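You operate a simulated robot arm through the tools that you are given. There is no shell and no other tool.

You run a simulated robot arm. Do the job below in one go: nothing can be reset, and whatever is moved stays where it is left.

## Task
Swap the cone on the brown winder for the blue one and wind the black spool full.
Fine: the new cone stands on the cream bench, the old one goes on its middle; the full spool goes in the small red bin. Set down upright: grey cone, what you pick out.

Only the result counts: the job must be done as asked and must still hold three seconds after the hand-in. Knocking over, shifting, dropping, spilling or breaking anything else fails it.

## Robot
A 7-joint arm with a two-finger gripper, fixed in place. Base frame: the origin is on the floor under the middle of its stand, x ahead of it, y to its left, z up. Lengths are in mm, angles in degrees, forces in N, time in s.
With the tool pointing down near the work surface it reaches from about 300 to 740 mm from the base axis. Its first joint turns from -166.0 to 166.0 degrees. Payload 2.94 kg.
Tool frame: the origin (TCP) lies between the finger pads and is the grasp point; the fingertips stand 30 mm ahead of it; z points along the fingers, y is the line along which they close. The gripper opens to 138 mm; its body begins 109 mm behind the TCP.
Orientation is that of the tool frame in the base frame, as [roll, pitch, yaw] about the fixed x, y, z axes, in that order (R = Rz(yaw) Ry(pitch) Rx(roll)). With the fingers straight down and closing along the base's y, the tool's x points along the base's -x, its y along +y and its z along -z.

## Interface
- The arm moves only by the tool arm_command. Its argument "plan" is text: rows parted by semicolons, each of 7 numbers parted by spaces: the turn, a rotation vector about the tool's x, y, z in units of 8 degrees (1.0 is 8 degrees), then the shift along the tool's x, y, z in units of 40 mm (1.0 is 40 mm), then the gripper command, from -1 (shut) to 1 (fully open), values between in proportion. In form: rx ry rz dx dy dz hand; .... A call has 1 to 20 rows; each row shifts and turns the commanded pose from where the row before left it, along the tool's axes as they then stand. A call with a number of a shift or a turn outside -1 to 1 is refused whole. A row lasts 0.2 s, in which the tool goes at most 50 mm and 8.6 degrees; a call with a longer step from one row to the next is refused whole, and so is a gripper value outside its range. Where a pose cannot be reached the arm comes as near as it can. A force on the tool above 90 N (or 10 N above the force at the start of the call, whichever is more), or a blocked arm, ends the call early, and 0.2 s more pass. Each finger travels about 72 mm/s and halts on what it meets, pressing with about 22 N; the grip force reading is that of the motor and also rises with nothing between the fingers. The clock runs only during rows and for 0.2 s after the last one: add rows that do not move to give the fingers time. It gives the time, the measured TCP pose, the force on the tool (base axes), the opening and the grip force at its end, in the units of the frame above (readings bear some noise), with the torque about the TCP (base axes, N m) and any sound that the robot's microphone picked up, and new pictures: "pictures" is both (left out), scene, wrist or none.
- Cameras (640 x 400 px; columns grow to the right, rows downward): "scene" is fixed at [220.2, 497.8, 1552.6]; the picture's right is [-0.99, 0.16, 0.00], its down [0.07, 0.44, -0.90] and it looks along [-0.14, -0.88, -0.44] (base axes); focal length 349 px, centre (320, 200). "wrist" rides on the gripper at [71, 19, -146] in the tool frame; the picture's right is [-0.26, 0.97, 0.00], its down [-0.85, -0.23, -0.48] and it looks along [-0.46, -0.12, 0.88] (tool axes); focal length 280 px, centre (320, 200). There is no depth. A picture from a camera that has moved, and an enlarged one, comes with that camera's place and axes in the base frame and with its lens.
- raise_lower(by): slides the trunk up (or, below 0, down) by that many mm; the arm rides with it, the base frame stays. It gives what a move gives, with no picture.
- enlarge(camera, box): a new picture of the part [left, top, right, bottom] of that camera's present view, enlarged. No time passes.
- finish_job(): hands the job in; it is judged then, once.

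Places have to be worked out from the pictures, the camera data and where the tool is seen. Open the gripper and draw the arm clear of the work before you hand the job in, unless the task says otherwise.

The tools are called after "Request:" as a command line: name --argument value ..., lists and objects as JSON in quotes. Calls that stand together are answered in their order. arm_command: Moves the arm, as the interface text tells. Its arguments: {"type":"object","properties":{"plan":{"type":"string"},"pictures":{"type":"string","enum":["both","scene","wrist","none"]}},"required":["plan"]} The other tools are called the same way: raise_lower (by) moves the trunk up or down; enlarge (camera, box) takes an enlarged picture of a part of a camera's view; finish_job () hands the job in.

At the start:

```text
time_s: 0.0
tool_pos: [46.9, -459.1, 1130.0]
ee_rot: [180.0, 0.0, -180.0]
force: [-0.1, 0.0, 0.1]
wrist_torque: [0.0, -0.03, -0.03]
opening: 138.0
finger_force: 0.1
trunk travel left (down, up): [-400.0, 54.0]
```

scene: 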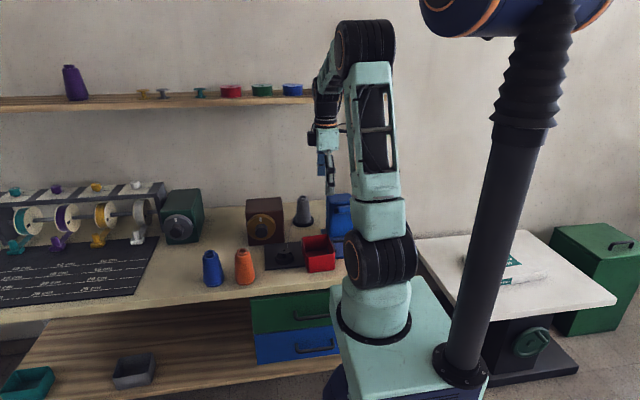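
wrist: 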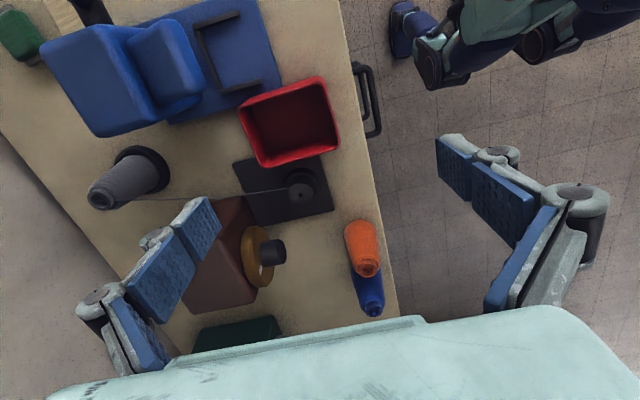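

I'll begin by inspecting the scene closely around the winders, cones and bin.

Request:
enlarge --camera "scene" --box '[150, 170, 360, 300]'

Request:
enlarge --camera "wrist" --box '[60, 60, 400, 340]'

Request:
enlarge --camera "scene" --box '[0, 160, 200, 290]'

Request:
enlarge --camera "scene" --box '[400, 210, 640, 390]'

```text
3.05 times, centred on (255, 235) of scene
camera zoom: at [220.2, 497.8, 1552.6], right [-0.99, 0.16, 0.0], down [0.07, 0.44, -0.9], along [-0.14, -0.88, -0.44], focal length 1062 px, centre (518, 93)
```

zoom: 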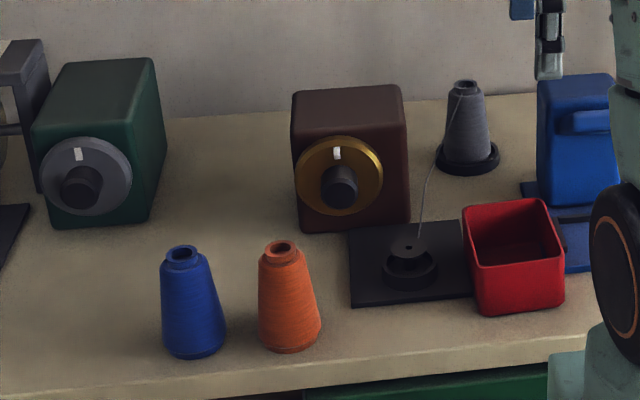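

```text
1.43 times, centred on (230, 200) of wrist
camera zoom: at [-24.0, -440.9, 1275.1], right [0.26, 0.97, 0.0], down [0.85, -0.23, 0.48], along [0.46, -0.12, -0.88], focal length 401 px, centre (449, 200)
```

zoom: 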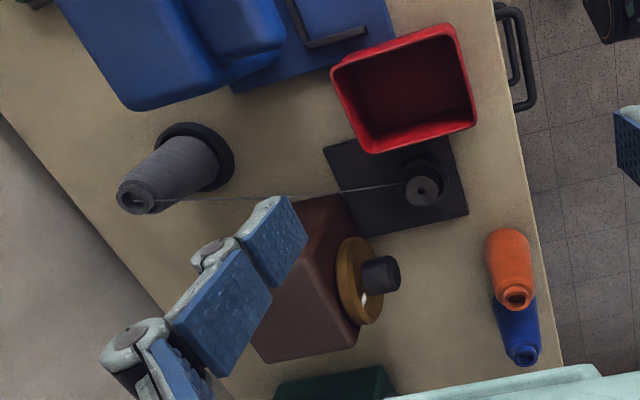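

```text
3.08 times, centred on (100, 225) of scene
camera zoom: at [220.2, 497.8, 1552.6], right [-0.99, 0.16, 0.0], down [0.07, 0.44, -0.9], along [-0.14, -0.88, -0.44], focal length 1073 px, centre (997, 123)
```

zoom: 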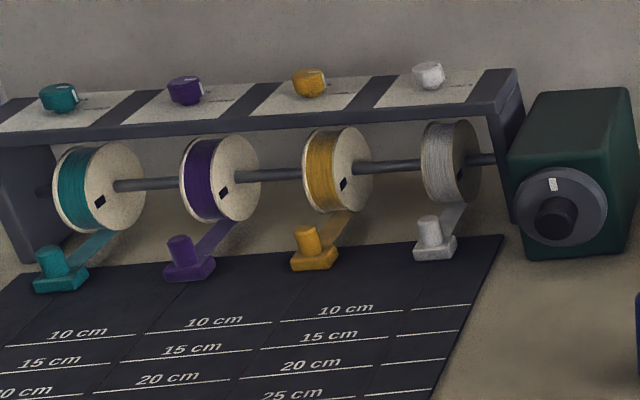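

```text
2.22 times, centred on (520, 300) of scene
camera zoom: at [220.2, 497.8, 1552.6], right [-0.99, 0.16, 0.0], down [0.07, 0.44, -0.9], along [-0.14, -0.88, -0.44], focal length 775 px, centre (-124, -22)
```

zoom: 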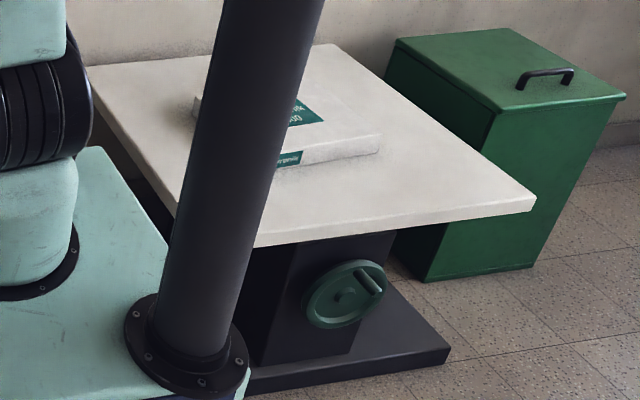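

The brown winder seems to have a black spool on a dark plate near (182,-536,836), with a grey cone on a post around (90,-798) and the knob around (253,-598,894). The blue cone is near (423,-478) and the bench top is about z 790. I'll shift to x≈250 and yaw the tool 90° so the wrist camera faces the wall for a better look.

Request:
arm_command --plan "0 0 0 -1 0.2 -0.35 1; 0 0 0 -1 0.2 -0.35 1; 0 0 0 -1 0.2 -0.35 1; 0 0 0 -1 0.2 -0.35 1; 0 0 0 -1 0.2 -0.35 1; 0 0 0.94 0 0 0 1; 0 0 0.94 0 0 0 1; 0 0 0.94 0 0 0 1; 0 0 0.94 0 0 0 1; 0 0 0.94 0 0 0 1; 0 0 0.94 0 0 0 1; 0 0 0.94 0 0 0 1; 0 0 0.94 0 0 0 1; 0 0 0.94 0 0 0 1; 0 0 0.94 0 0 0 1; 0 0 0.94 0 0 0 1; 0 0 0.94 0 0 0 1" --pictures "both"

```text
time_s: 3.6
tool_pos: [246.8, -419.4, 1198.7]
ee_rot: [-180.0, 0.0, 89.7]
force: [0.2, 0.6, 0.3]
wrist_torque: [0.0, -0.01, -0.02]
opening: 138.1
finger_force: 0.1
trunk travel left (down, up): [-400.0, 54.0]
camera wrist: at [266.8, -349.1, 1345.1], right [0.96, -0.27, 0.0], down [-0.24, -0.85, 0.48], along [-0.13, -0.46, -0.88], focal length 280 px, centre (320, 200)
```

scene: 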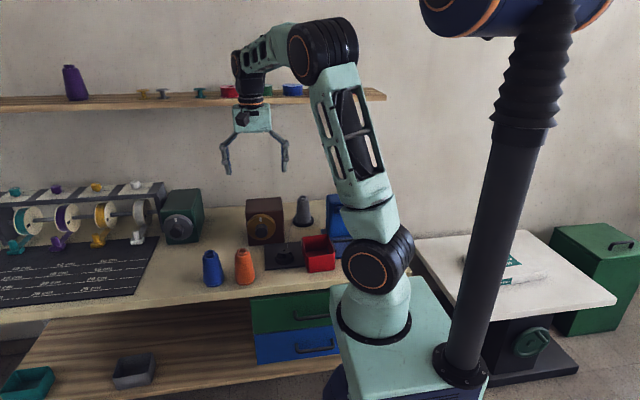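
wrist: 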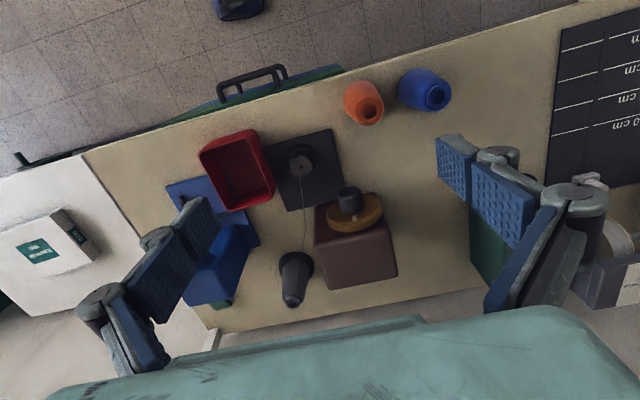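

The bench's right end is at about x=-246, next to the white lift table with a carton on it. I'll zoom into a few areas to determine the bench extent and the winder's details.

Request:
enlarge --camera "scene" --box '[0, 230, 260, 400]'

Request:
enlarge --camera "scene" --box '[230, 180, 360, 280]'

Request:
enlarge --camera "wrist" --box '[180, 50, 480, 320]'

Request:
enlarge --camera "wrist" --box '[0, 120, 240, 360]'

Request:
enlarge --camera "scene" --box '[400, 210, 640, 390]'

```text
2.35 times, centred on (130, 315) of scene
camera zoom: at [220.2, 497.8, 1552.6], right [-0.99, 0.16, 0.0], down [0.07, 0.44, -0.9], along [-0.14, -0.88, -0.44], focal length 820 px, centre (767, -71)
```

zoom: 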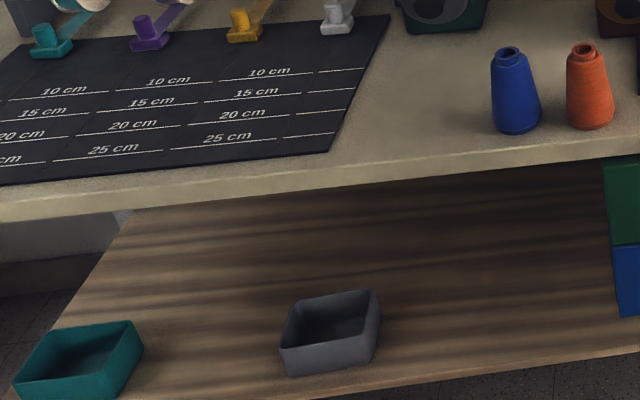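

```text
4.00 times, centred on (295, 230) of scene
camera zoom: at [220.2, 497.8, 1552.6], right [-0.99, 0.16, 0.0], down [0.07, 0.44, -0.9], along [-0.14, -0.88, -0.44], focal length 1394 px, centre (420, 80)
```

zoom: 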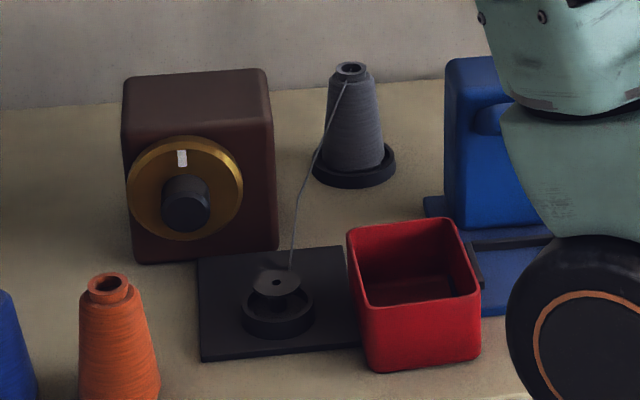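

```text
1.48 times, centred on (330, 185) of wrist
camera zoom: at [266.8, -349.1, 1345.1], right [0.96, -0.27, 0.0], down [-0.24, -0.85, 0.48], along [-0.13, -0.46, -0.88], focal length 415 px, centre (305, 222)
```

zoom: 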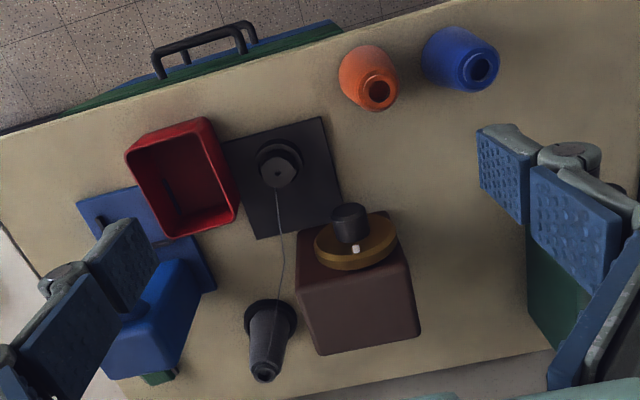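

```text
1.67 times, centred on (120, 240) of wrist
camera zoom: at [266.8, -349.1, 1345.1], right [0.96, -0.27, 0.0], down [-0.24, -0.85, 0.48], along [-0.13, -0.46, -0.88], focal length 467 px, centre (653, 133)
```

zoom: 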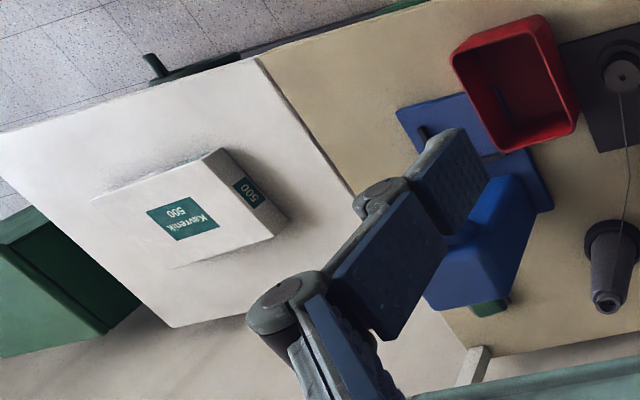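

```text
2.22 times, centred on (520, 300) of scene
camera zoom: at [220.2, 497.8, 1552.6], right [-0.99, 0.16, 0.0], down [0.07, 0.44, -0.9], along [-0.14, -0.88, -0.44], focal length 775 px, centre (-124, -22)
```

zoom: 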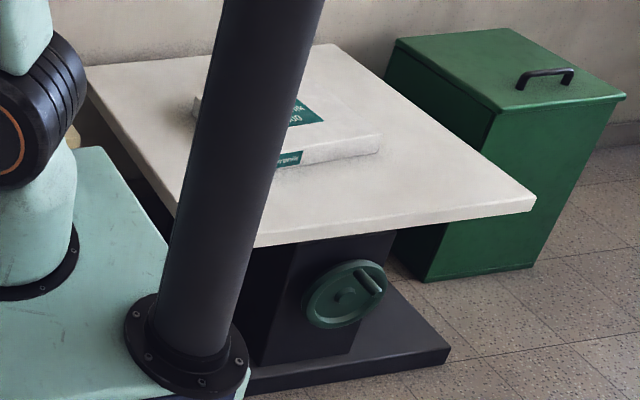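

The bench under the blue cone is clearly cream (the lift table is white and holds only a carton), so it's the bench meant. I'll look at the finger geometry and the rest of the wrist view to understand clearances.

Request:
enlarge --camera "wrist" --box '[420, 110, 640, 330]'

Request:
enlarge --camera "wrist" --box '[260, 130, 360, 210]'

Request:
enlarge --camera "scene" --box '[270, 190, 330, 280]'

Request:
enlarge --camera "scene" --box '[245, 190, 300, 250]'

```text
1.82 times, centred on (530, 220) of wrist
camera zoom: at [266.8, -349.1, 1345.1], right [0.96, -0.27, 0.0], down [-0.24, -0.85, 0.48], along [-0.13, -0.46, -0.88], focal length 510 px, centre (-62, 164)
```

zoom: 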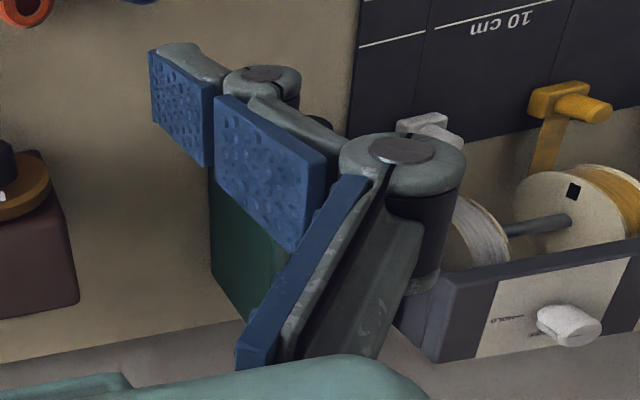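

```text
5.00 times, centred on (310, 170) of wrist
camera zoom: at [266.8, -349.1, 1345.1], right [0.96, -0.27, 0.0], down [-0.24, -0.85, 0.48], along [-0.13, -0.46, -0.88], focal length 1402 px, centre (370, 350)
```

zoom: 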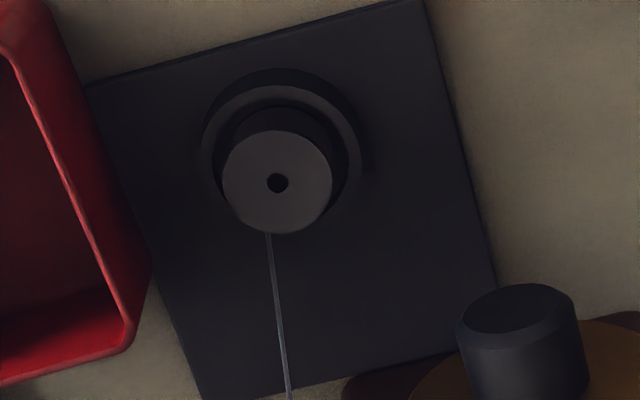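

```text
4.44 times, centred on (300, 235) of scene
camera zoom: at [220.2, 497.8, 1552.6], right [-0.99, 0.16, 0.0], down [0.07, 0.44, -0.9], along [-0.14, -0.88, -0.44], focal length 1550 px, centre (409, 44)
```

zoom: 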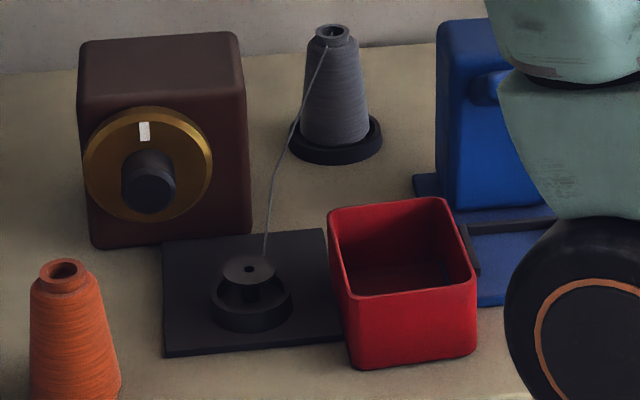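

```text
6.67 times, centred on (272, 220) of scene
camera zoom: at [220.2, 497.8, 1552.6], right [-0.99, 0.16, 0.0], down [0.07, 0.44, -0.9], along [-0.14, -0.88, -0.44], focal length 2324 px, centre (637, 67)
```

zoom: 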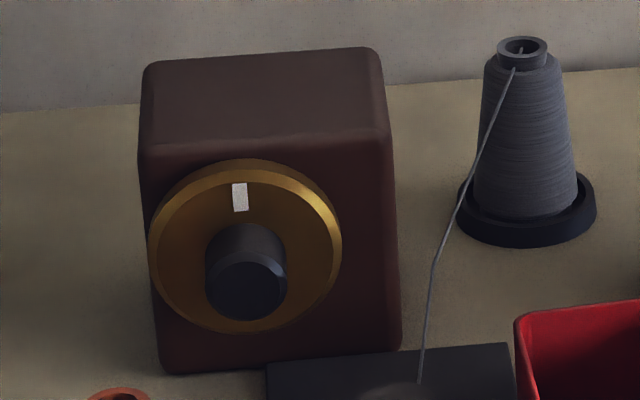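

The gripper looks like a three-segment parallel type with pads about 27 mm wide. I'll enlarge the grey cone in the wrist view for a more precise location and shape.

Request:
enlarge --camera "wrist" --box '[240, 220, 360, 320]'

Request:
enlarge --camera "wrist" --box '[330, 50, 470, 140]'

Request:
enlarge --camera "scene" --box '[190, 235, 265, 295]'

```text
4.00 times, centred on (300, 270) of wrist
camera zoom: at [266.8, -349.1, 1345.1], right [0.96, -0.27, 0.0], down [-0.24, -0.85, 0.48], along [-0.13, -0.46, -0.88], focal length 1122 px, centre (400, -80)
```

zoom: 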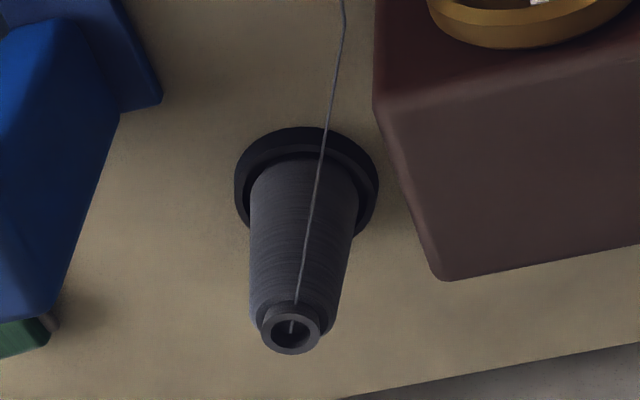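

```text
4.44 times, centred on (400, 95) of wrist
camera zoom: at [266.8, -349.1, 1345.1], right [0.96, -0.27, 0.0], down [-0.24, -0.85, 0.48], along [-0.13, -0.46, -0.88], focal length 1246 px, centre (-36, 667)
```

zoom: 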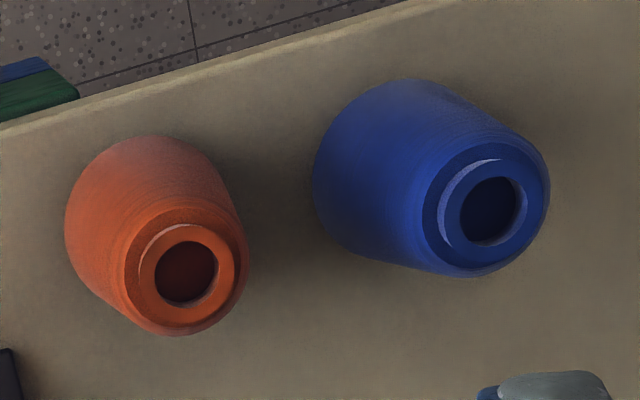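

```text
6.67 times, centred on (228, 265) of scene
camera zoom: at [220.2, 497.8, 1552.6], right [-0.99, 0.16, 0.0], down [0.07, 0.44, -0.9], along [-0.14, -0.88, -0.44], focal length 2324 px, centre (937, -233)
```

zoom: 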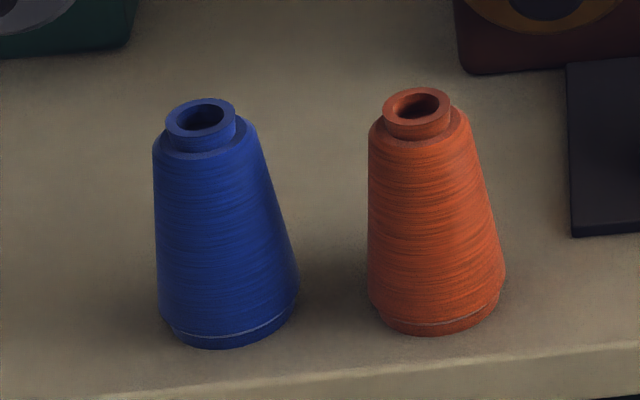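

The grey cone axis is at about (82,-800), top z≈918, dish at the bench; the brown box spans x 171–311, y -658…-775, top 930. To define the bench middle I need the bench's left end, so I'll yaw back and tilt the camera toward +x.

Request:
arm_command --plan "0 0 -0.94 0 0 0 1; 0 0 -0.94 0 0 0 1; 0 0 -0.94 0 0 0 1; 0 0 -0.94 0 0 0 1; 0 0 -0.94 0 0 0 1; 0 0 -0.94 0 0 0 1; 0 0 -0.94 0 0 0 1; 0 0 -0.94 0 0 0 1; 0 0 -0.94 0 0 0 1; 0 0 -0.94 0 0 0 1; 0 0 -0.94 0 0 0 1; 0 0 -0.94 0 0 0 1; 0 -1 0 0 0 0 1; 0 -1 0 0 0 0 1" --pictures "both"

```text
time_s: 6.6
tool_pos: [247.2, -420.6, 1197.9]
ee_rot: [180.0, 16.1, -180.0]
force: [-0.1, 0.4, 0.6]
wrist_torque: [-0.01, -0.04, 0.01]
opening: 138.1
finger_force: 0.0
trunk travel left (down, up): [-400.0, 54.0]
camera wrist: at [138.0, -400.9, 1319.6], right [0.25, 0.97, 0.07], down [0.68, -0.23, 0.69], along [0.69, -0.12, -0.72], focal length 280 px, centre (320, 200)
```

scene: 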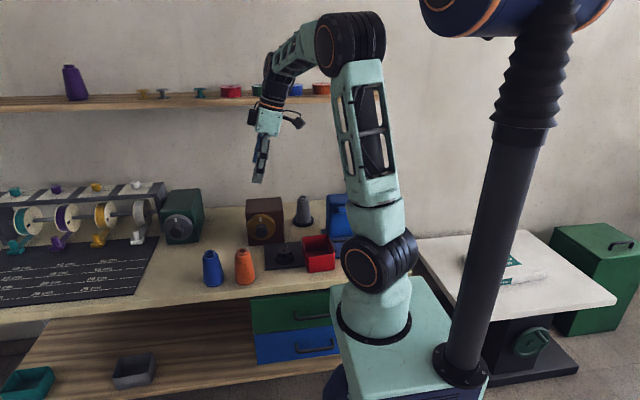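
wrist: 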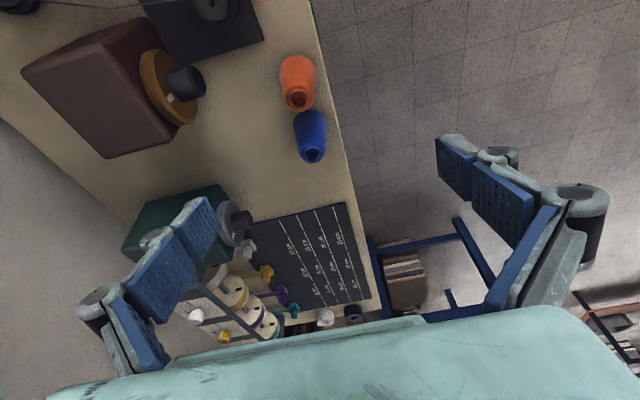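

The bench ends near x≈1320, so its centre is about (535,-710), right at the green winder's front; a free spot close to it is around (475,-645). Next I'll undo the tilt, yaw to face the wall, and move over toward the grey cone with the gripper partly closed to about 86 mm.

Request:
arm_command --plan "0 1 0 0 0 0 1; 0 1 0 0 0 0 1; 0 0 0.9375 0 0 0 0.6; 0 0 0.9375 0 0 0 0.25; 0 0 0.9375 0 0 0 0.25; 0 0 0.9375 0 0 0 0.25; 0 0 0.9375 0 0 0 0.25; 0 0 0.9375 0 0 0 0.25; 0 0 0.9375 0 0 0 0.25; 0 0 0.9375 0 0 0 0.25; 0 0 0.9375 0 0 0 0.25; 0 0 0.9375 0 0 0 0.25; 0 0 0.9375 0 0 0 0.25; 0 0 0.9375 0 0 0 0.25; 0 0 0 -0.8 -0.82 0 0.25; 0 0 0 -0.8 -0.82 0 0.25; 0 0 0 -0.8 -0.82 0 0.25; 0 0 0 -0.8 -0.82 0 0.25; 0 0 0 -0.8 -0.82 0 0.25" --pictures "both"

```text
time_s: 10.6
tool_pos: [81.4, -582.0, 1197.5]
ee_rot: [179.9, 0.0, 90.0]
force: [-0.1, -0.1, -0.4]
wrist_torque: [-0.01, -0.02, 0.0]
opening: 86.2
finger_force: 0.0
trunk travel left (down, up): [-400.0, 54.0]
camera wrist: at [100.7, -510.4, 1343.4], right [0.97, -0.26, 0.0], down [-0.23, -0.85, 0.48], along [-0.12, -0.46, -0.88], focal length 280 px, centre (320, 200)
```

scene: 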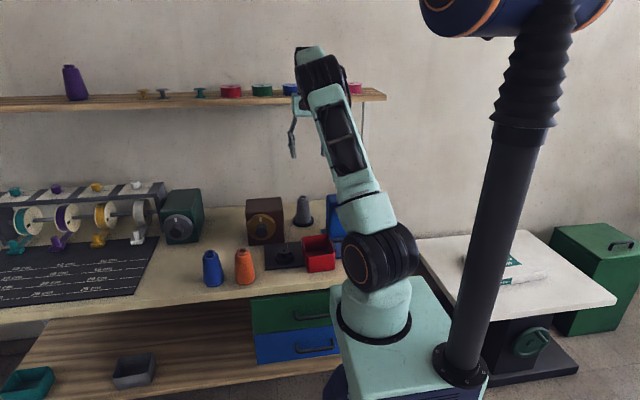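
wrist: 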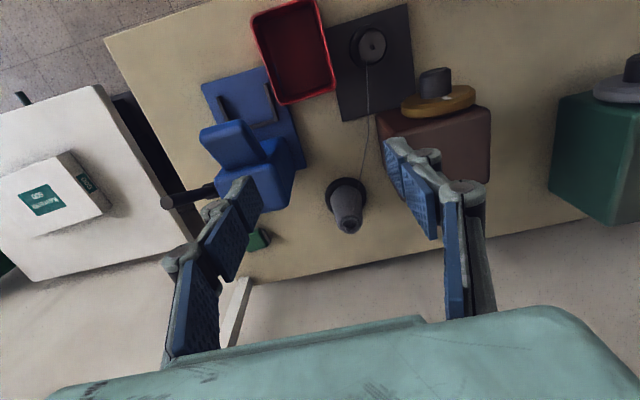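

Good view; I'll enlarge the cone for an accurate position before approaching.

Request:
enlarge --camera "wrist" --box '[296, 160, 392, 250]'

Request:
enlarge --camera "wrist" --box '[180, 0, 500, 200]'

```text
4.44 times, centred on (344, 205) of wrist
camera zoom: at [100.7, -510.4, 1343.4], right [0.97, -0.26, 0.0], down [-0.23, -0.85, 0.48], along [-0.12, -0.46, -0.88], focal length 1246 px, centre (213, 178)
```

zoom: 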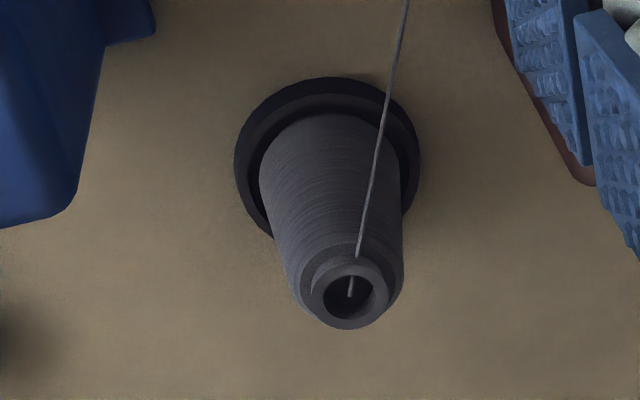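

```text
2.00 times, centred on (340, 100) of wrist
camera zoom: at [100.7, -510.4, 1343.4], right [0.97, -0.26, 0.0], down [-0.23, -0.85, 0.48], along [-0.12, -0.46, -0.88], focal length 561 px, centre (280, 400)
```

zoom: 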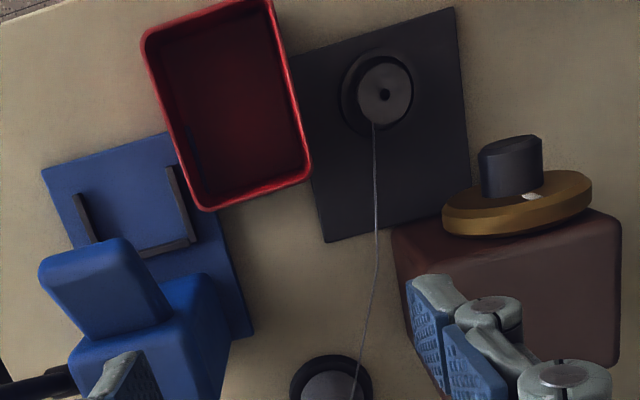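

The cone axis resolves to (80.5,-801) with top near 918. I'll tilt the tool 25° outward and move to a standoff 150 mm back along the approach line.

Request:
arm_command --plan "0 -0.78125 0 0 0 0 0.25; 0 -0.78125 0 0 0 0 0.25; 0 -0.78125 0 0 0 0 0.25; 0 -0.78125 0 0 0 0 0.25; 0 0 0 -0.254 -0.004 0.99 0.25; 0 0 0 -0.254 -0.004 0.99 0.25; 0 0 0 -0.254 -0.004 0.99 0.25; 0 0 0 -0.254 -0.004 0.99 0.25; 0 0 0 -0.254 -0.004 0.99 0.25; 0 0 0 -0.254 -0.004 0.99 0.25; 0 0 0 0 0 0 0.25" --pictures "both"

```text
time_s: 13.0
tool_pos: [83.7, -735.5, 1009.5]
ee_rot: [179.9, 25.1, 90.0]
force: [0.3, -0.1, 0.4]
wrist_torque: [-0.02, 0.01, -0.04]
opening: 86.2
finger_force: 0.1
trunk travel left (down, up): [-400.0, 54.0]
camera wrist: at [102.6, -610.9, 1110.8], right [0.97, -0.24, 0.11], down [-0.23, -0.57, 0.79], along [-0.12, -0.79, -0.6], focal length 280 px, centre (320, 200)
```

scene: 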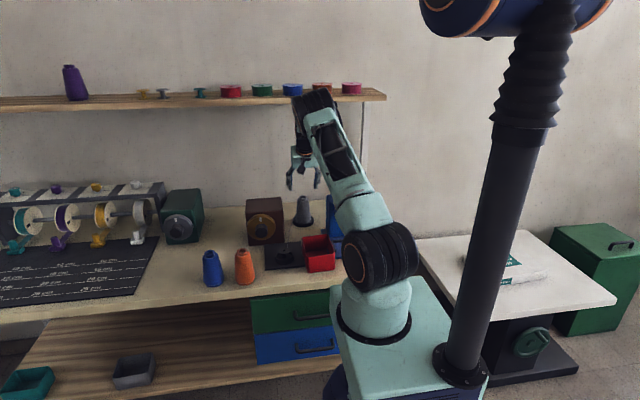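
wrist: 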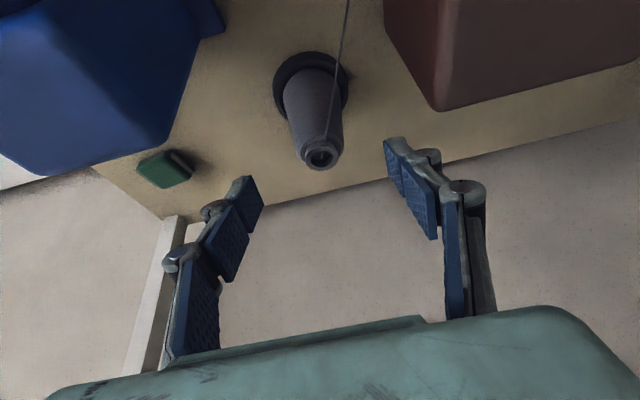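

Cone confirmed at about (80,-799). I'll advance ~152 mm along the approach to straddle it at TCP z≈872, then check before closing.

Request:
arm_command --plan "0 0 0 -0.005 -0.016 0.76 0.25; 0 0 0 -0.005 -0.016 0.76 0.25; 0 0 0 -0.005 -0.016 0.76 0.25; 0 0 0 -0.005 -0.016 0.76 0.25; 0 0 0 -0.005 -0.016 0.76 0.25; 0 0 0 0 0 0 0.25" --pictures "both"

```text
time_s: 14.4
tool_pos: [79.3, -801.4, 871.0]
ee_rot: [180.0, 25.0, 90.0]
force: [-0.5, -0.4, 0.6]
wrist_torque: [0.0, -0.02, -0.04]
opening: 86.2
finger_force: 0.0
trunk travel left (down, up): [-400.0, 54.0]
camera wrist: at [98.6, -676.0, 973.2], right [0.97, -0.24, 0.11], down [-0.23, -0.57, 0.79], along [-0.12, -0.79, -0.6], focal length 280 px, centre (320, 200)
```

scene: 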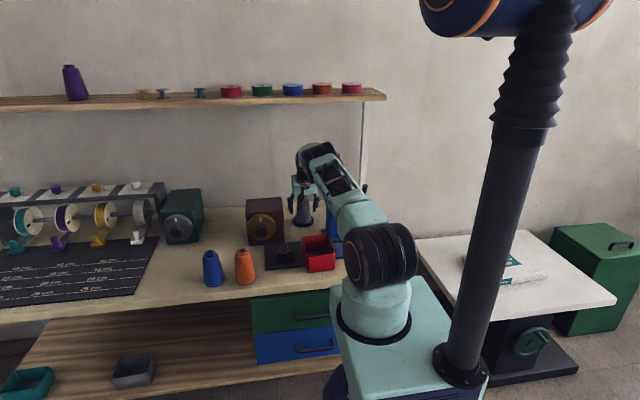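
wrist: 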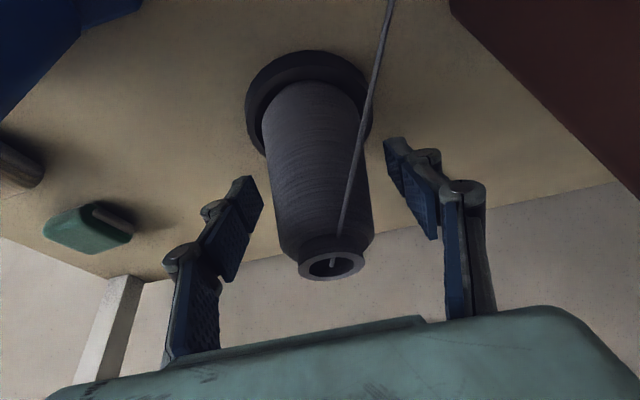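

The cone sits centred between the pads. Now I'll close the fingers and hold.

Request:
arm_command --plan "0 0 0 0 0 0 -1; 0 0 0 0 0 0 -1; 0 0 0 0 0 0 -1; 0 0 0 0 0 0 -1; 0 0 0 0 0 0 -1" --pictures "both"

```text
time_s: 15.6
tool_pos: [80.4, -801.7, 870.0]
ee_rot: [180.0, 25.0, 90.1]
force: [0.8, 1.1, 0.6]
wrist_torque: [0.01, -0.1, 0.0]
opening: 58.6
finger_force: 21.6
trunk travel left (down, up): [-400.0, 54.0]
camera wrist: at [98.7, -675.7, 973.5], right [0.97, -0.24, 0.11], down [-0.23, -0.57, 0.79], along [-0.12, -0.79, -0.6], focal length 280 px, centre (320, 200)
```

scene: 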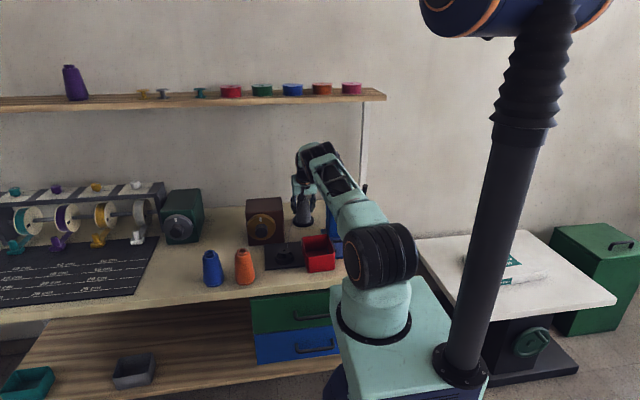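
wrist: 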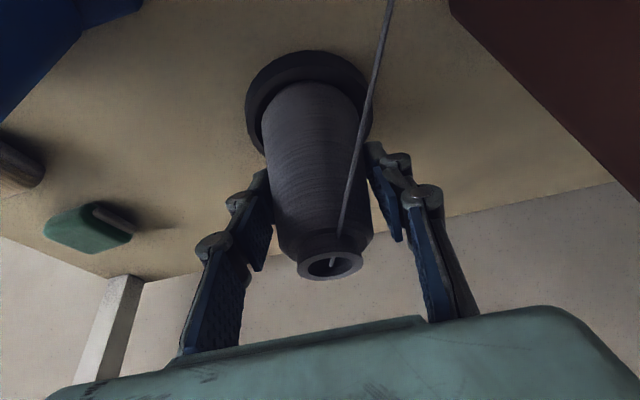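

Gripped at 58.6 mm with 21.6 N. I'll lift straight up in base z, first gently, to bring the cone out of its dish.

Request:
arm_command --plan "0 0 0 -0.2113 0 -0.4532 -1; 0 0 0 -0.2113 0 -0.4532 -1; 0 0 0 -0.4226 0 -0.9063 -1; 0 0 0 -0.4226 0 -0.9063 -1; 0 0 0 -0.4226 0 -0.9063 -1; 0 0 0 -0.4226 0 -0.9063 -1; 0 0 0 0 0 0 -1" --pictures "both"

```text
time_s: 17.2
tool_pos: [80.6, -802.5, 1072.2]
ee_rot: [179.9, 25.0, 89.9]
force: [0.0, 0.0, -1.4]
wrist_torque: [0.04, 0.0, 0.01]
opening: 49.0
finger_force: 21.9
trunk travel left (down, up): [-400.0, 54.0]
camera wrist: at [99.6, -677.1, 1174.6], right [0.97, -0.24, 0.11], down [-0.23, -0.57, 0.79], along [-0.12, -0.79, -0.6], focal length 280 px, centre (320, 200)
```

scene: 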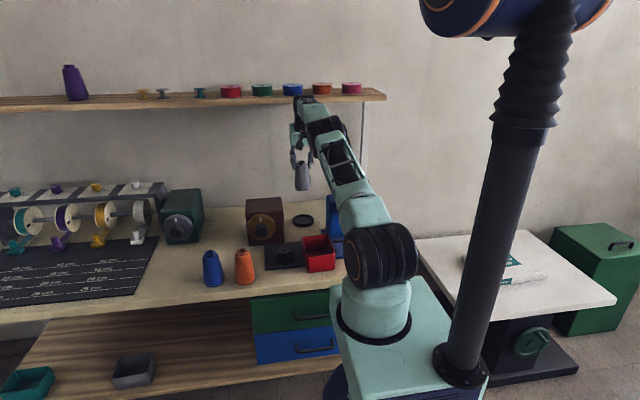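
wrist: 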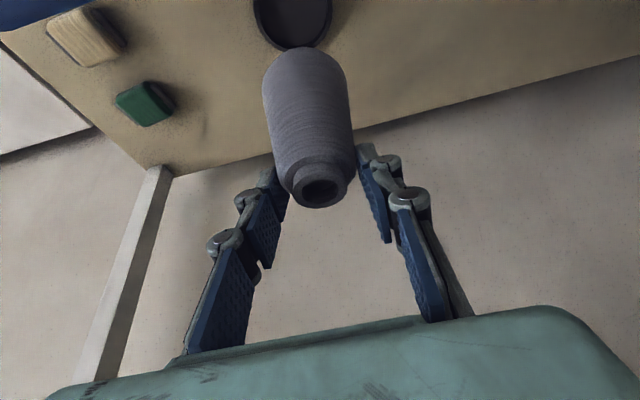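

The cone slid down within the grip (opening now 49 mm, held near its top). I'll hold still briefly to see whether it's still slipping.

Request:
arm_command --plan "0 0 0 0 0 0 -1" --pictures "wrist"

Request:
enlarge --camera "wrist" --box '[220, 30, 420, 230]'

Request:
enlarge --camera "scene" --box '[260, 90, 360, 240]'

```text
time_s: 17.6
tool_pos: [79.3, -803.2, 1071.3]
ee_rot: [180.0, 25.0, 90.0]
force: [0.6, 0.0, -1.9]
wrist_torque: [0.01, 0.01, 0.02]
opening: 49.1
finger_force: 21.9
trunk travel left (down, up): [-400.0, 54.0]
camera wrist: at [99.6, -677.1, 1174.5], right [0.97, -0.24, 0.11], down [-0.23, -0.57, 0.79], along [-0.12, -0.79, -0.6], focal length 280 px, centre (320, 200)
```

wrist: 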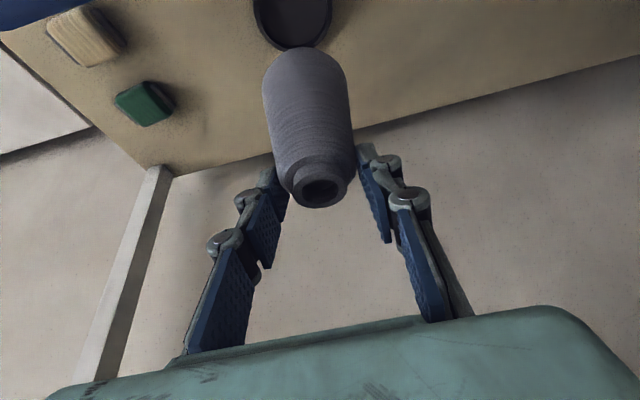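

```text
2.00 times, centred on (320, 130) of wrist
camera zoom: at [99.6, -677.1, 1174.5], right [0.97, -0.24, 0.11], down [-0.23, -0.57, 0.79], along [-0.12, -0.79, -0.6], focal length 561 px, centre (320, 340)
```

zoom: 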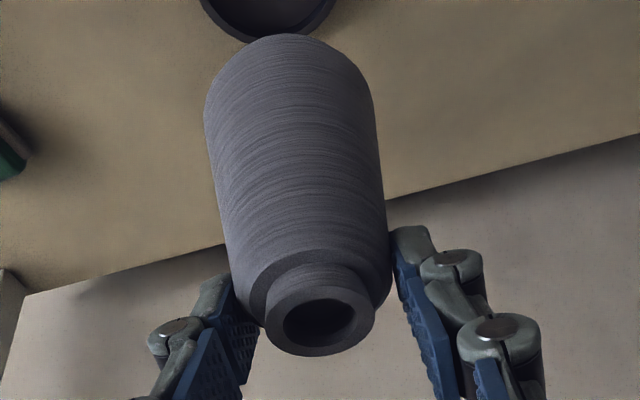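

```text
2.67 times, centred on (310, 165) of scene
camera zoom: at [220.2, 497.8, 1552.6], right [-0.99, 0.16, 0.0], down [0.07, 0.44, -0.9], along [-0.14, -0.88, -0.44], focal length 930 px, centre (347, 293)
```

zoom: 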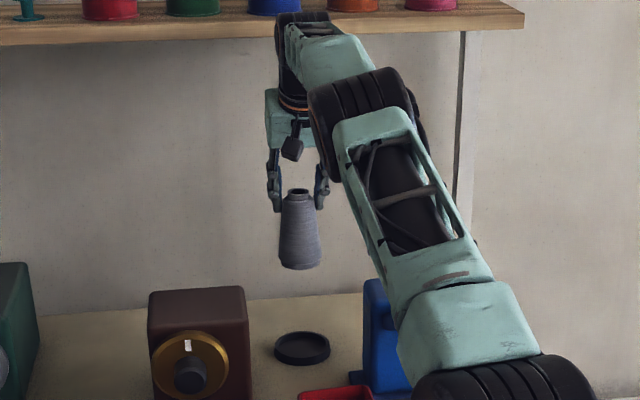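

The grip is stable at 49 mm and the cone hangs upright, about 1.9 N. I'll raise another 25 mm and then swing slowly over the brown box toward (475,-645), turning the tool heading along with the arc.

Request:
arm_command --plan "0 0 0 -0.264 0 -0.566 -1; -0.160 0 -0.3437 0.0714 0.45 -0.0333 -1; -0.160 0 -0.3437 0.0714 0.897 -0.0333 -1; -0.160 0 -0.3437 0.0714 0.897 -0.0333 -1; -0.160 0 -0.3437 0.0714 0.897 -0.0333 -1; -0.160 0 -0.3437 0.0714 0.897 -0.0333 -1; -0.160 0 -0.3437 0.0714 0.897 -0.0333 -1; -0.160 0 -0.3437 0.0714 0.897 -0.0333 -1; -0.160 0 -0.3437 0.0714 0.897 -0.0333 -1; -0.160 0 -0.3437 0.0714 0.897 -0.0333 -1; -0.160 0 -0.3437 0.0714 0.897 -0.0333 -1; -0.160 0 -0.3437 0.0714 0.897 -0.0333 -1; -0.160 0 -0.3437 0.0714 0.8 -0.0333 -1; 0 0 0 0 0.4 0 -1; 0 0 0 0 0 0 -1" --pictures "both"

```text
time_s: 20.8
tool_pos: [465.7, -635.6, 1096.2]
ee_rot: [-179.9, 25.0, 126.5]
force: [0.4, -0.2, -0.8]
wrist_torque: [-0.03, 0.02, 0.02]
opening: 49.2
finger_force: 22.1
trunk travel left (down, up): [-400.0, 54.0]
camera wrist: at [406.2, -523.4, 1198.7], right [0.92, 0.38, 0.11], down [0.15, -0.59, 0.79], along [0.37, -0.71, -0.6], focal length 280 px, centre (320, 200)
```

scene: 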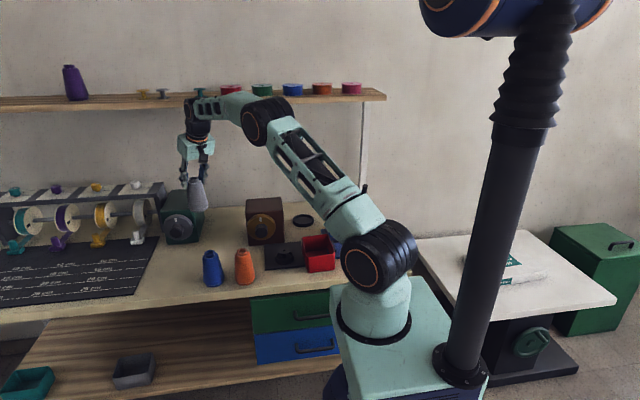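
wrist: 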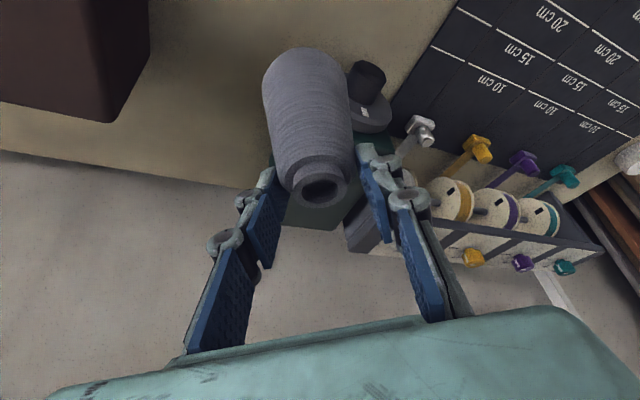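

The cone is over (466,-636), close to the green winder's knob (tip ≈(551,-644,895)). I'll shift to (460,-660) and lower to TCP z≈940, leaving the cone base ~30 mm above the bench.

Request:
arm_command --plan "0 0 0 -0.3675 -0.4775 0.1715 -1; 0 0 0 0.3296 0 0.7069 -1; 0 0 0 0.3296 0 0.7069 -1; 0 0 0 0.3296 0 0.7069 -1; 0 0 0 0.3296 0 0.7069 -1; 0 0 0 0.3296 0 0.7069 -1; 0 0 0 0 0 0 -1" --pictures "both"

Request:
enlarge --camera "scene" --box '[140, 150, 260, 290]'

```text
time_s: 22.4
tool_pos: [460.1, -659.2, 938.5]
ee_rot: [-179.9, 25.0, 126.4]
force: [-0.2, 0.0, -1.2]
wrist_torque: [0.0, 0.01, 0.01]
opening: 49.0
finger_force: 21.8
trunk travel left (down, up): [-400.0, 54.0]
camera wrist: at [400.1, -545.8, 1041.7], right [0.92, 0.38, 0.11], down [0.15, -0.59, 0.79], along [0.37, -0.71, -0.6], focal length 280 px, centre (320, 200)
```

scene: 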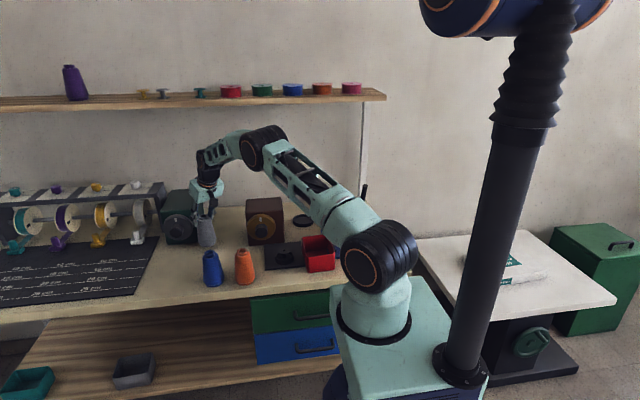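
wrist: 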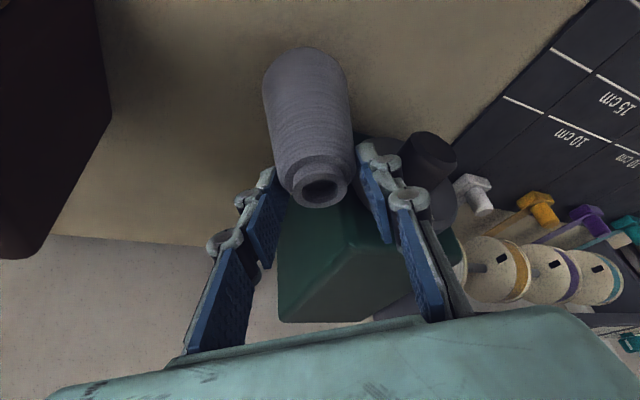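

```text
2.86 times, centred on (200, 220) of scene
camera zoom: at [220.2, 497.8, 1552.6], right [-0.99, 0.16, 0.0], down [0.07, 0.44, -0.9], along [-0.14, -0.88, -0.44], focal length 996 px, centre (663, 143)
```

zoom: 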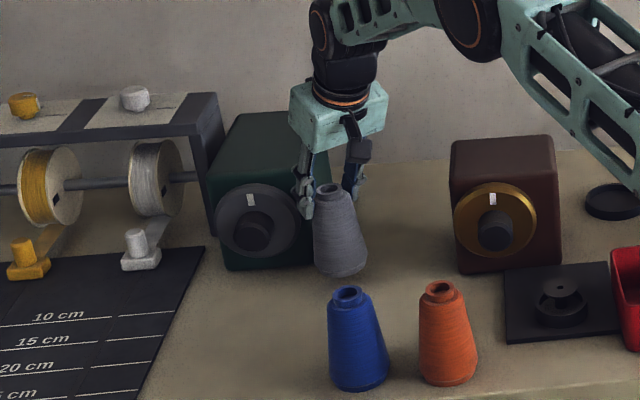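

The cone is clear of the green winder. I'll lower another 24 mm and check force and picture.

Request:
arm_command --plan "0 0 0 0.1268 0 0.2719 -1; 0 0 0 0.1268 0 0.2719 -1; 0 0 0 0 0 0 -1" --pictures "scene"

Request:
enlarge --camera "scene" --box '[175, 190, 255, 270]'

```text
time_s: 23.2
tool_pos: [459.3, -659.3, 915.4]
ee_rot: [179.9, 25.0, 126.3]
force: [-0.4, 0.4, -1.1]
wrist_torque: [-0.04, 0.01, 0.0]
opening: 49.0
finger_force: 21.8
trunk travel left (down, up): [-400.0, 54.0]
```

scene: 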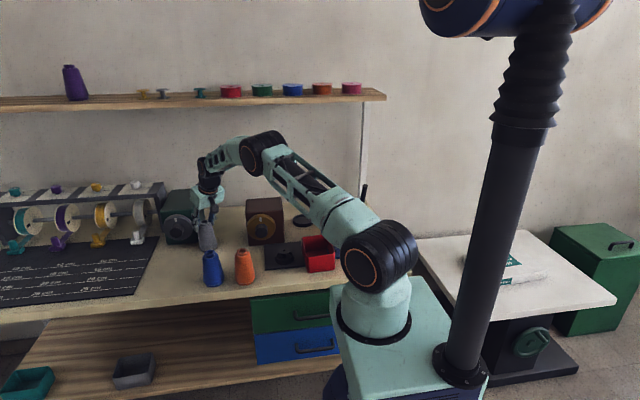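

```text
5.00 times, centred on (215, 230) of scene
camera zoom: at [220.2, 497.8, 1552.6], right [-0.99, 0.16, 0.0], down [0.07, 0.44, -0.9], along [-0.14, -0.88, -0.44], focal length 1743 px, centre (845, 50)
```

zoom: 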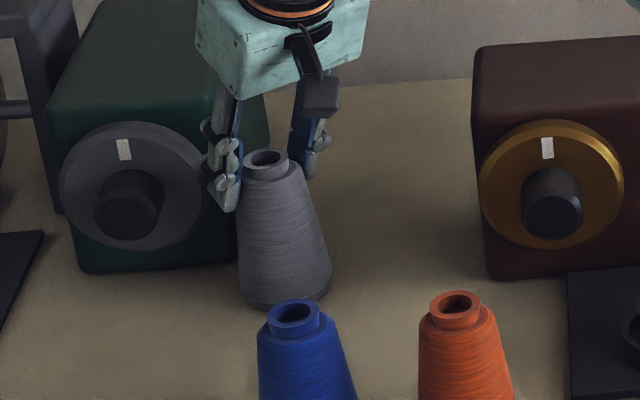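

It's upright, nearly at the bench. I'll continue down in small steps while watching the vertical force.

Request:
arm_command --plan "0 0 0 0.0634 0 0.1359 -1; 0 0 0 0 0 0 -1" --pictures "none"

Request:
arm_command --plan "0 0 0 0.0317 0 0.068 -1; 0 0 0 0 0 0 -1" --pictures "none"

```text
time_s: 23.8
tool_pos: [459.1, -659.6, 913.7]
ee_rot: [-179.9, 25.5, 126.4]
force: [-1.3, 3.9, 12.7]
wrist_torque: [0.44, 0.03, 0.03]
opening: 49.2
finger_force: 22.0
trunk travel left (down, up): [-400.0, 54.0]
```

```text
time_s: 24.4
tool_pos: [459.7, -660.4, 913.7]
ee_rot: [-179.9, 25.5, 126.5]
force: [-1.0, 2.2, 25.2]
wrist_torque: [0.22, 0.13, -0.02]
opening: 49.0
finger_force: 22.1
trunk travel left (down, up): [-400.0, 54.0]
```

The cone is on the bench (25 N upward at TCP z≈913.7). I'll back off the 8 mm of over-command, then open slightly to release.

Request:
arm_command --plan "0 0 0 -0.04 0 -0.0793 -1; 0 0 0 -0.04 0 -0.0793 -1; 0 0 0 0 0 0 -1" --pictures "none"

```text
time_s: 25.2
tool_pos: [458.3, -658.1, 913.6]
ee_rot: [180.0, 24.8, 126.4]
force: [3.0, -2.4, 7.1]
wrist_torque: [-0.34, -0.22, -0.03]
opening: 49.0
finger_force: 22.2
trunk travel left (down, up): [-400.0, 54.0]
```

Residual 7 N; I'll raise 2 mm more and then open to about 66 mm.

Request:
arm_command --plan "0 0 0 -0.0211 0 -0.0453 -1; 0 0 0 0 0 0 -1; 0 0 0 0 0 0 -0.2; 0 0 0 0 0 0 -0.1; 0 0 0 0 0 0 -0.0435; 0 0 0 0 0 0 -0.0435" --pictures "both"

Request:
enlarge --camera "scene" --box '[175, 190, 255, 270]'

```text
time_s: 26.6
tool_pos: [461.0, -659.5, 916.0]
ee_rot: [-179.9, 25.1, 126.6]
force: [-0.1, 0.0, -0.2]
wrist_torque: [0.01, 0.04, -0.02]
opening: 65.9
finger_force: 0.0
trunk travel left (down, up): [-400.0, 54.0]
camera wrist: at [400.2, -547.6, 1018.8], right [0.92, 0.38, 0.11], down [0.15, -0.59, 0.79], along [0.37, -0.71, -0.6], focal length 280 px, centre (320, 200)
```

scene: 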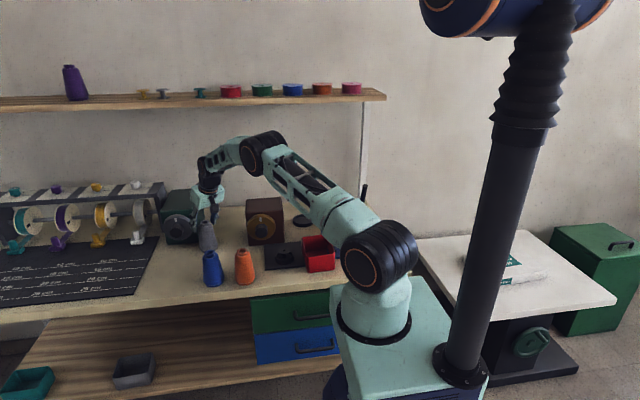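
wrist: 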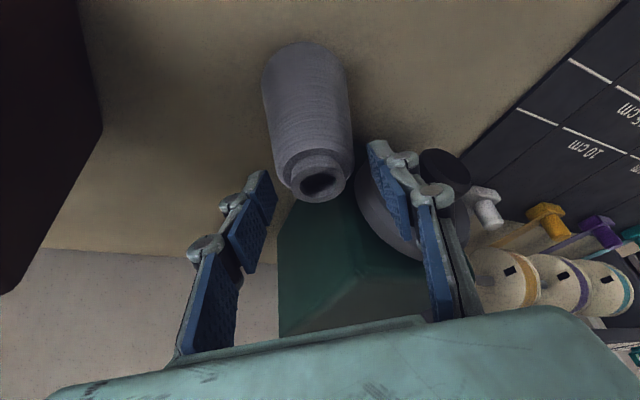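

```text
5.00 times, centred on (215, 230) of scene
camera zoom: at [220.2, 497.8, 1552.6], right [-0.99, 0.16, 0.0], down [0.07, 0.44, -0.9], along [-0.14, -0.88, -0.44], focal length 1743 px, centre (845, 50)
```

zoom: 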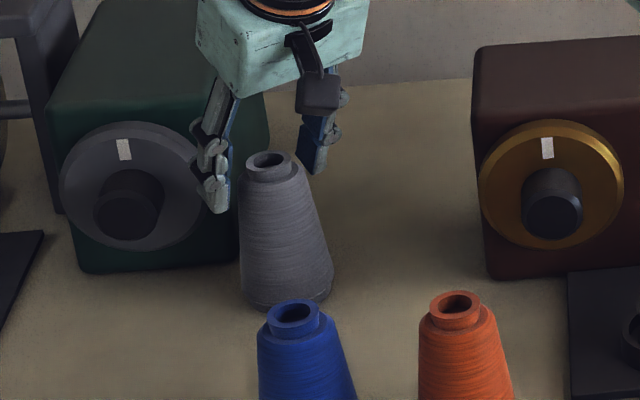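

The grey cone stands upright by itself. I'll retreat back along the tool axis, then move to a standoff over the blue cone with an 86 mm opening.

Request:
arm_command --plan "0 0 0 0 0 -0.7 -0.0435; 0 0 0 0 0 -1 -0.0435; 0 0 0 0 0 -1 -0.0435; 0 0 0 0 0 -1 -0.0435; 0 0 0 0 0 -0.3 0.1; 0 0 0 0.797 0.3475 -0.05 0.25; 0 0 0 0.797 0.3475 -0.05 0.25; 0 0 0 0.797 0.3475 -0.05 0.25; 0 0 0 0.797 0.3475 -0.05 0.25; 0 0 0 0.797 0.3475 -0.05 0.25; 0 0 0 0.797 0.3475 -0.05 0.25; 0 0 0 0 0 0 0.25" --pictures "both"

Request:
enlarge --camera "scene" --box '[150, 170, 310, 290]'

```text
time_s: 29.2
tool_pos: [381.8, -410.6, 990.9]
ee_rot: [179.9, 25.1, 126.4]
force: [0.2, -0.4, 0.4]
wrist_torque: [-0.01, 0.0, -0.01]
opening: 86.6
finger_force: 0.0
trunk travel left (down, up): [-400.0, 54.0]
camera wrist: at [322.3, -297.7, 1093.3], right [0.92, 0.38, 0.11], down [0.15, -0.59, 0.79], along [0.37, -0.71, -0.6], focal length 280 px, centre (320, 200)
```

scene: 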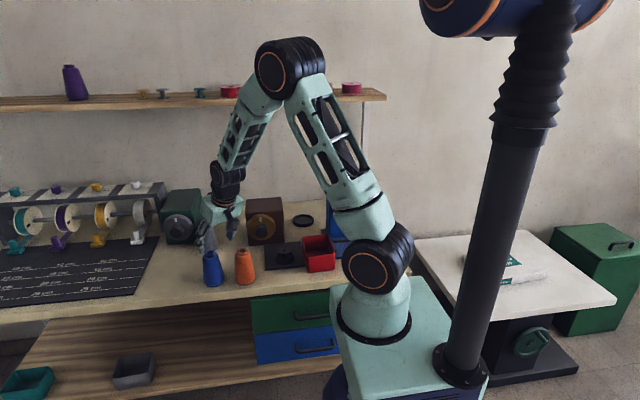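
wrist: 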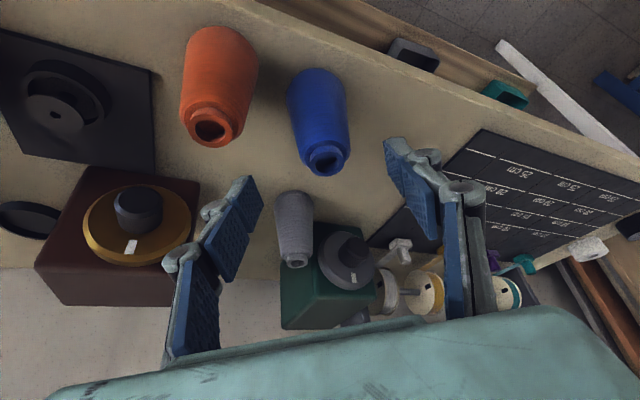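

```text
3.33 times, centred on (230, 230) of scene
camera zoom: at [220.2, 497.8, 1552.6], right [-0.99, 0.16, 0.0], down [0.07, 0.44, -0.9], along [-0.14, -0.88, -0.44], focal length 1162 px, centre (620, 100)
```

zoom: 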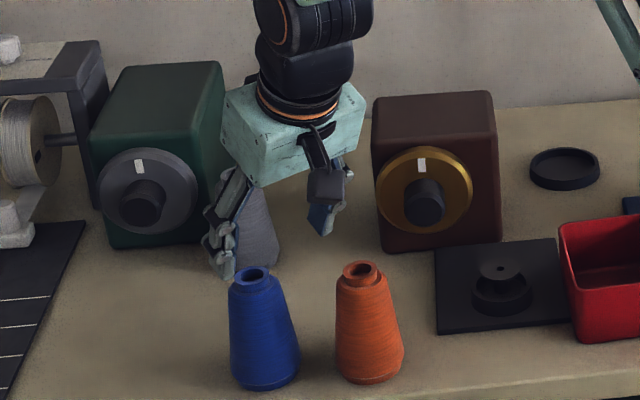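

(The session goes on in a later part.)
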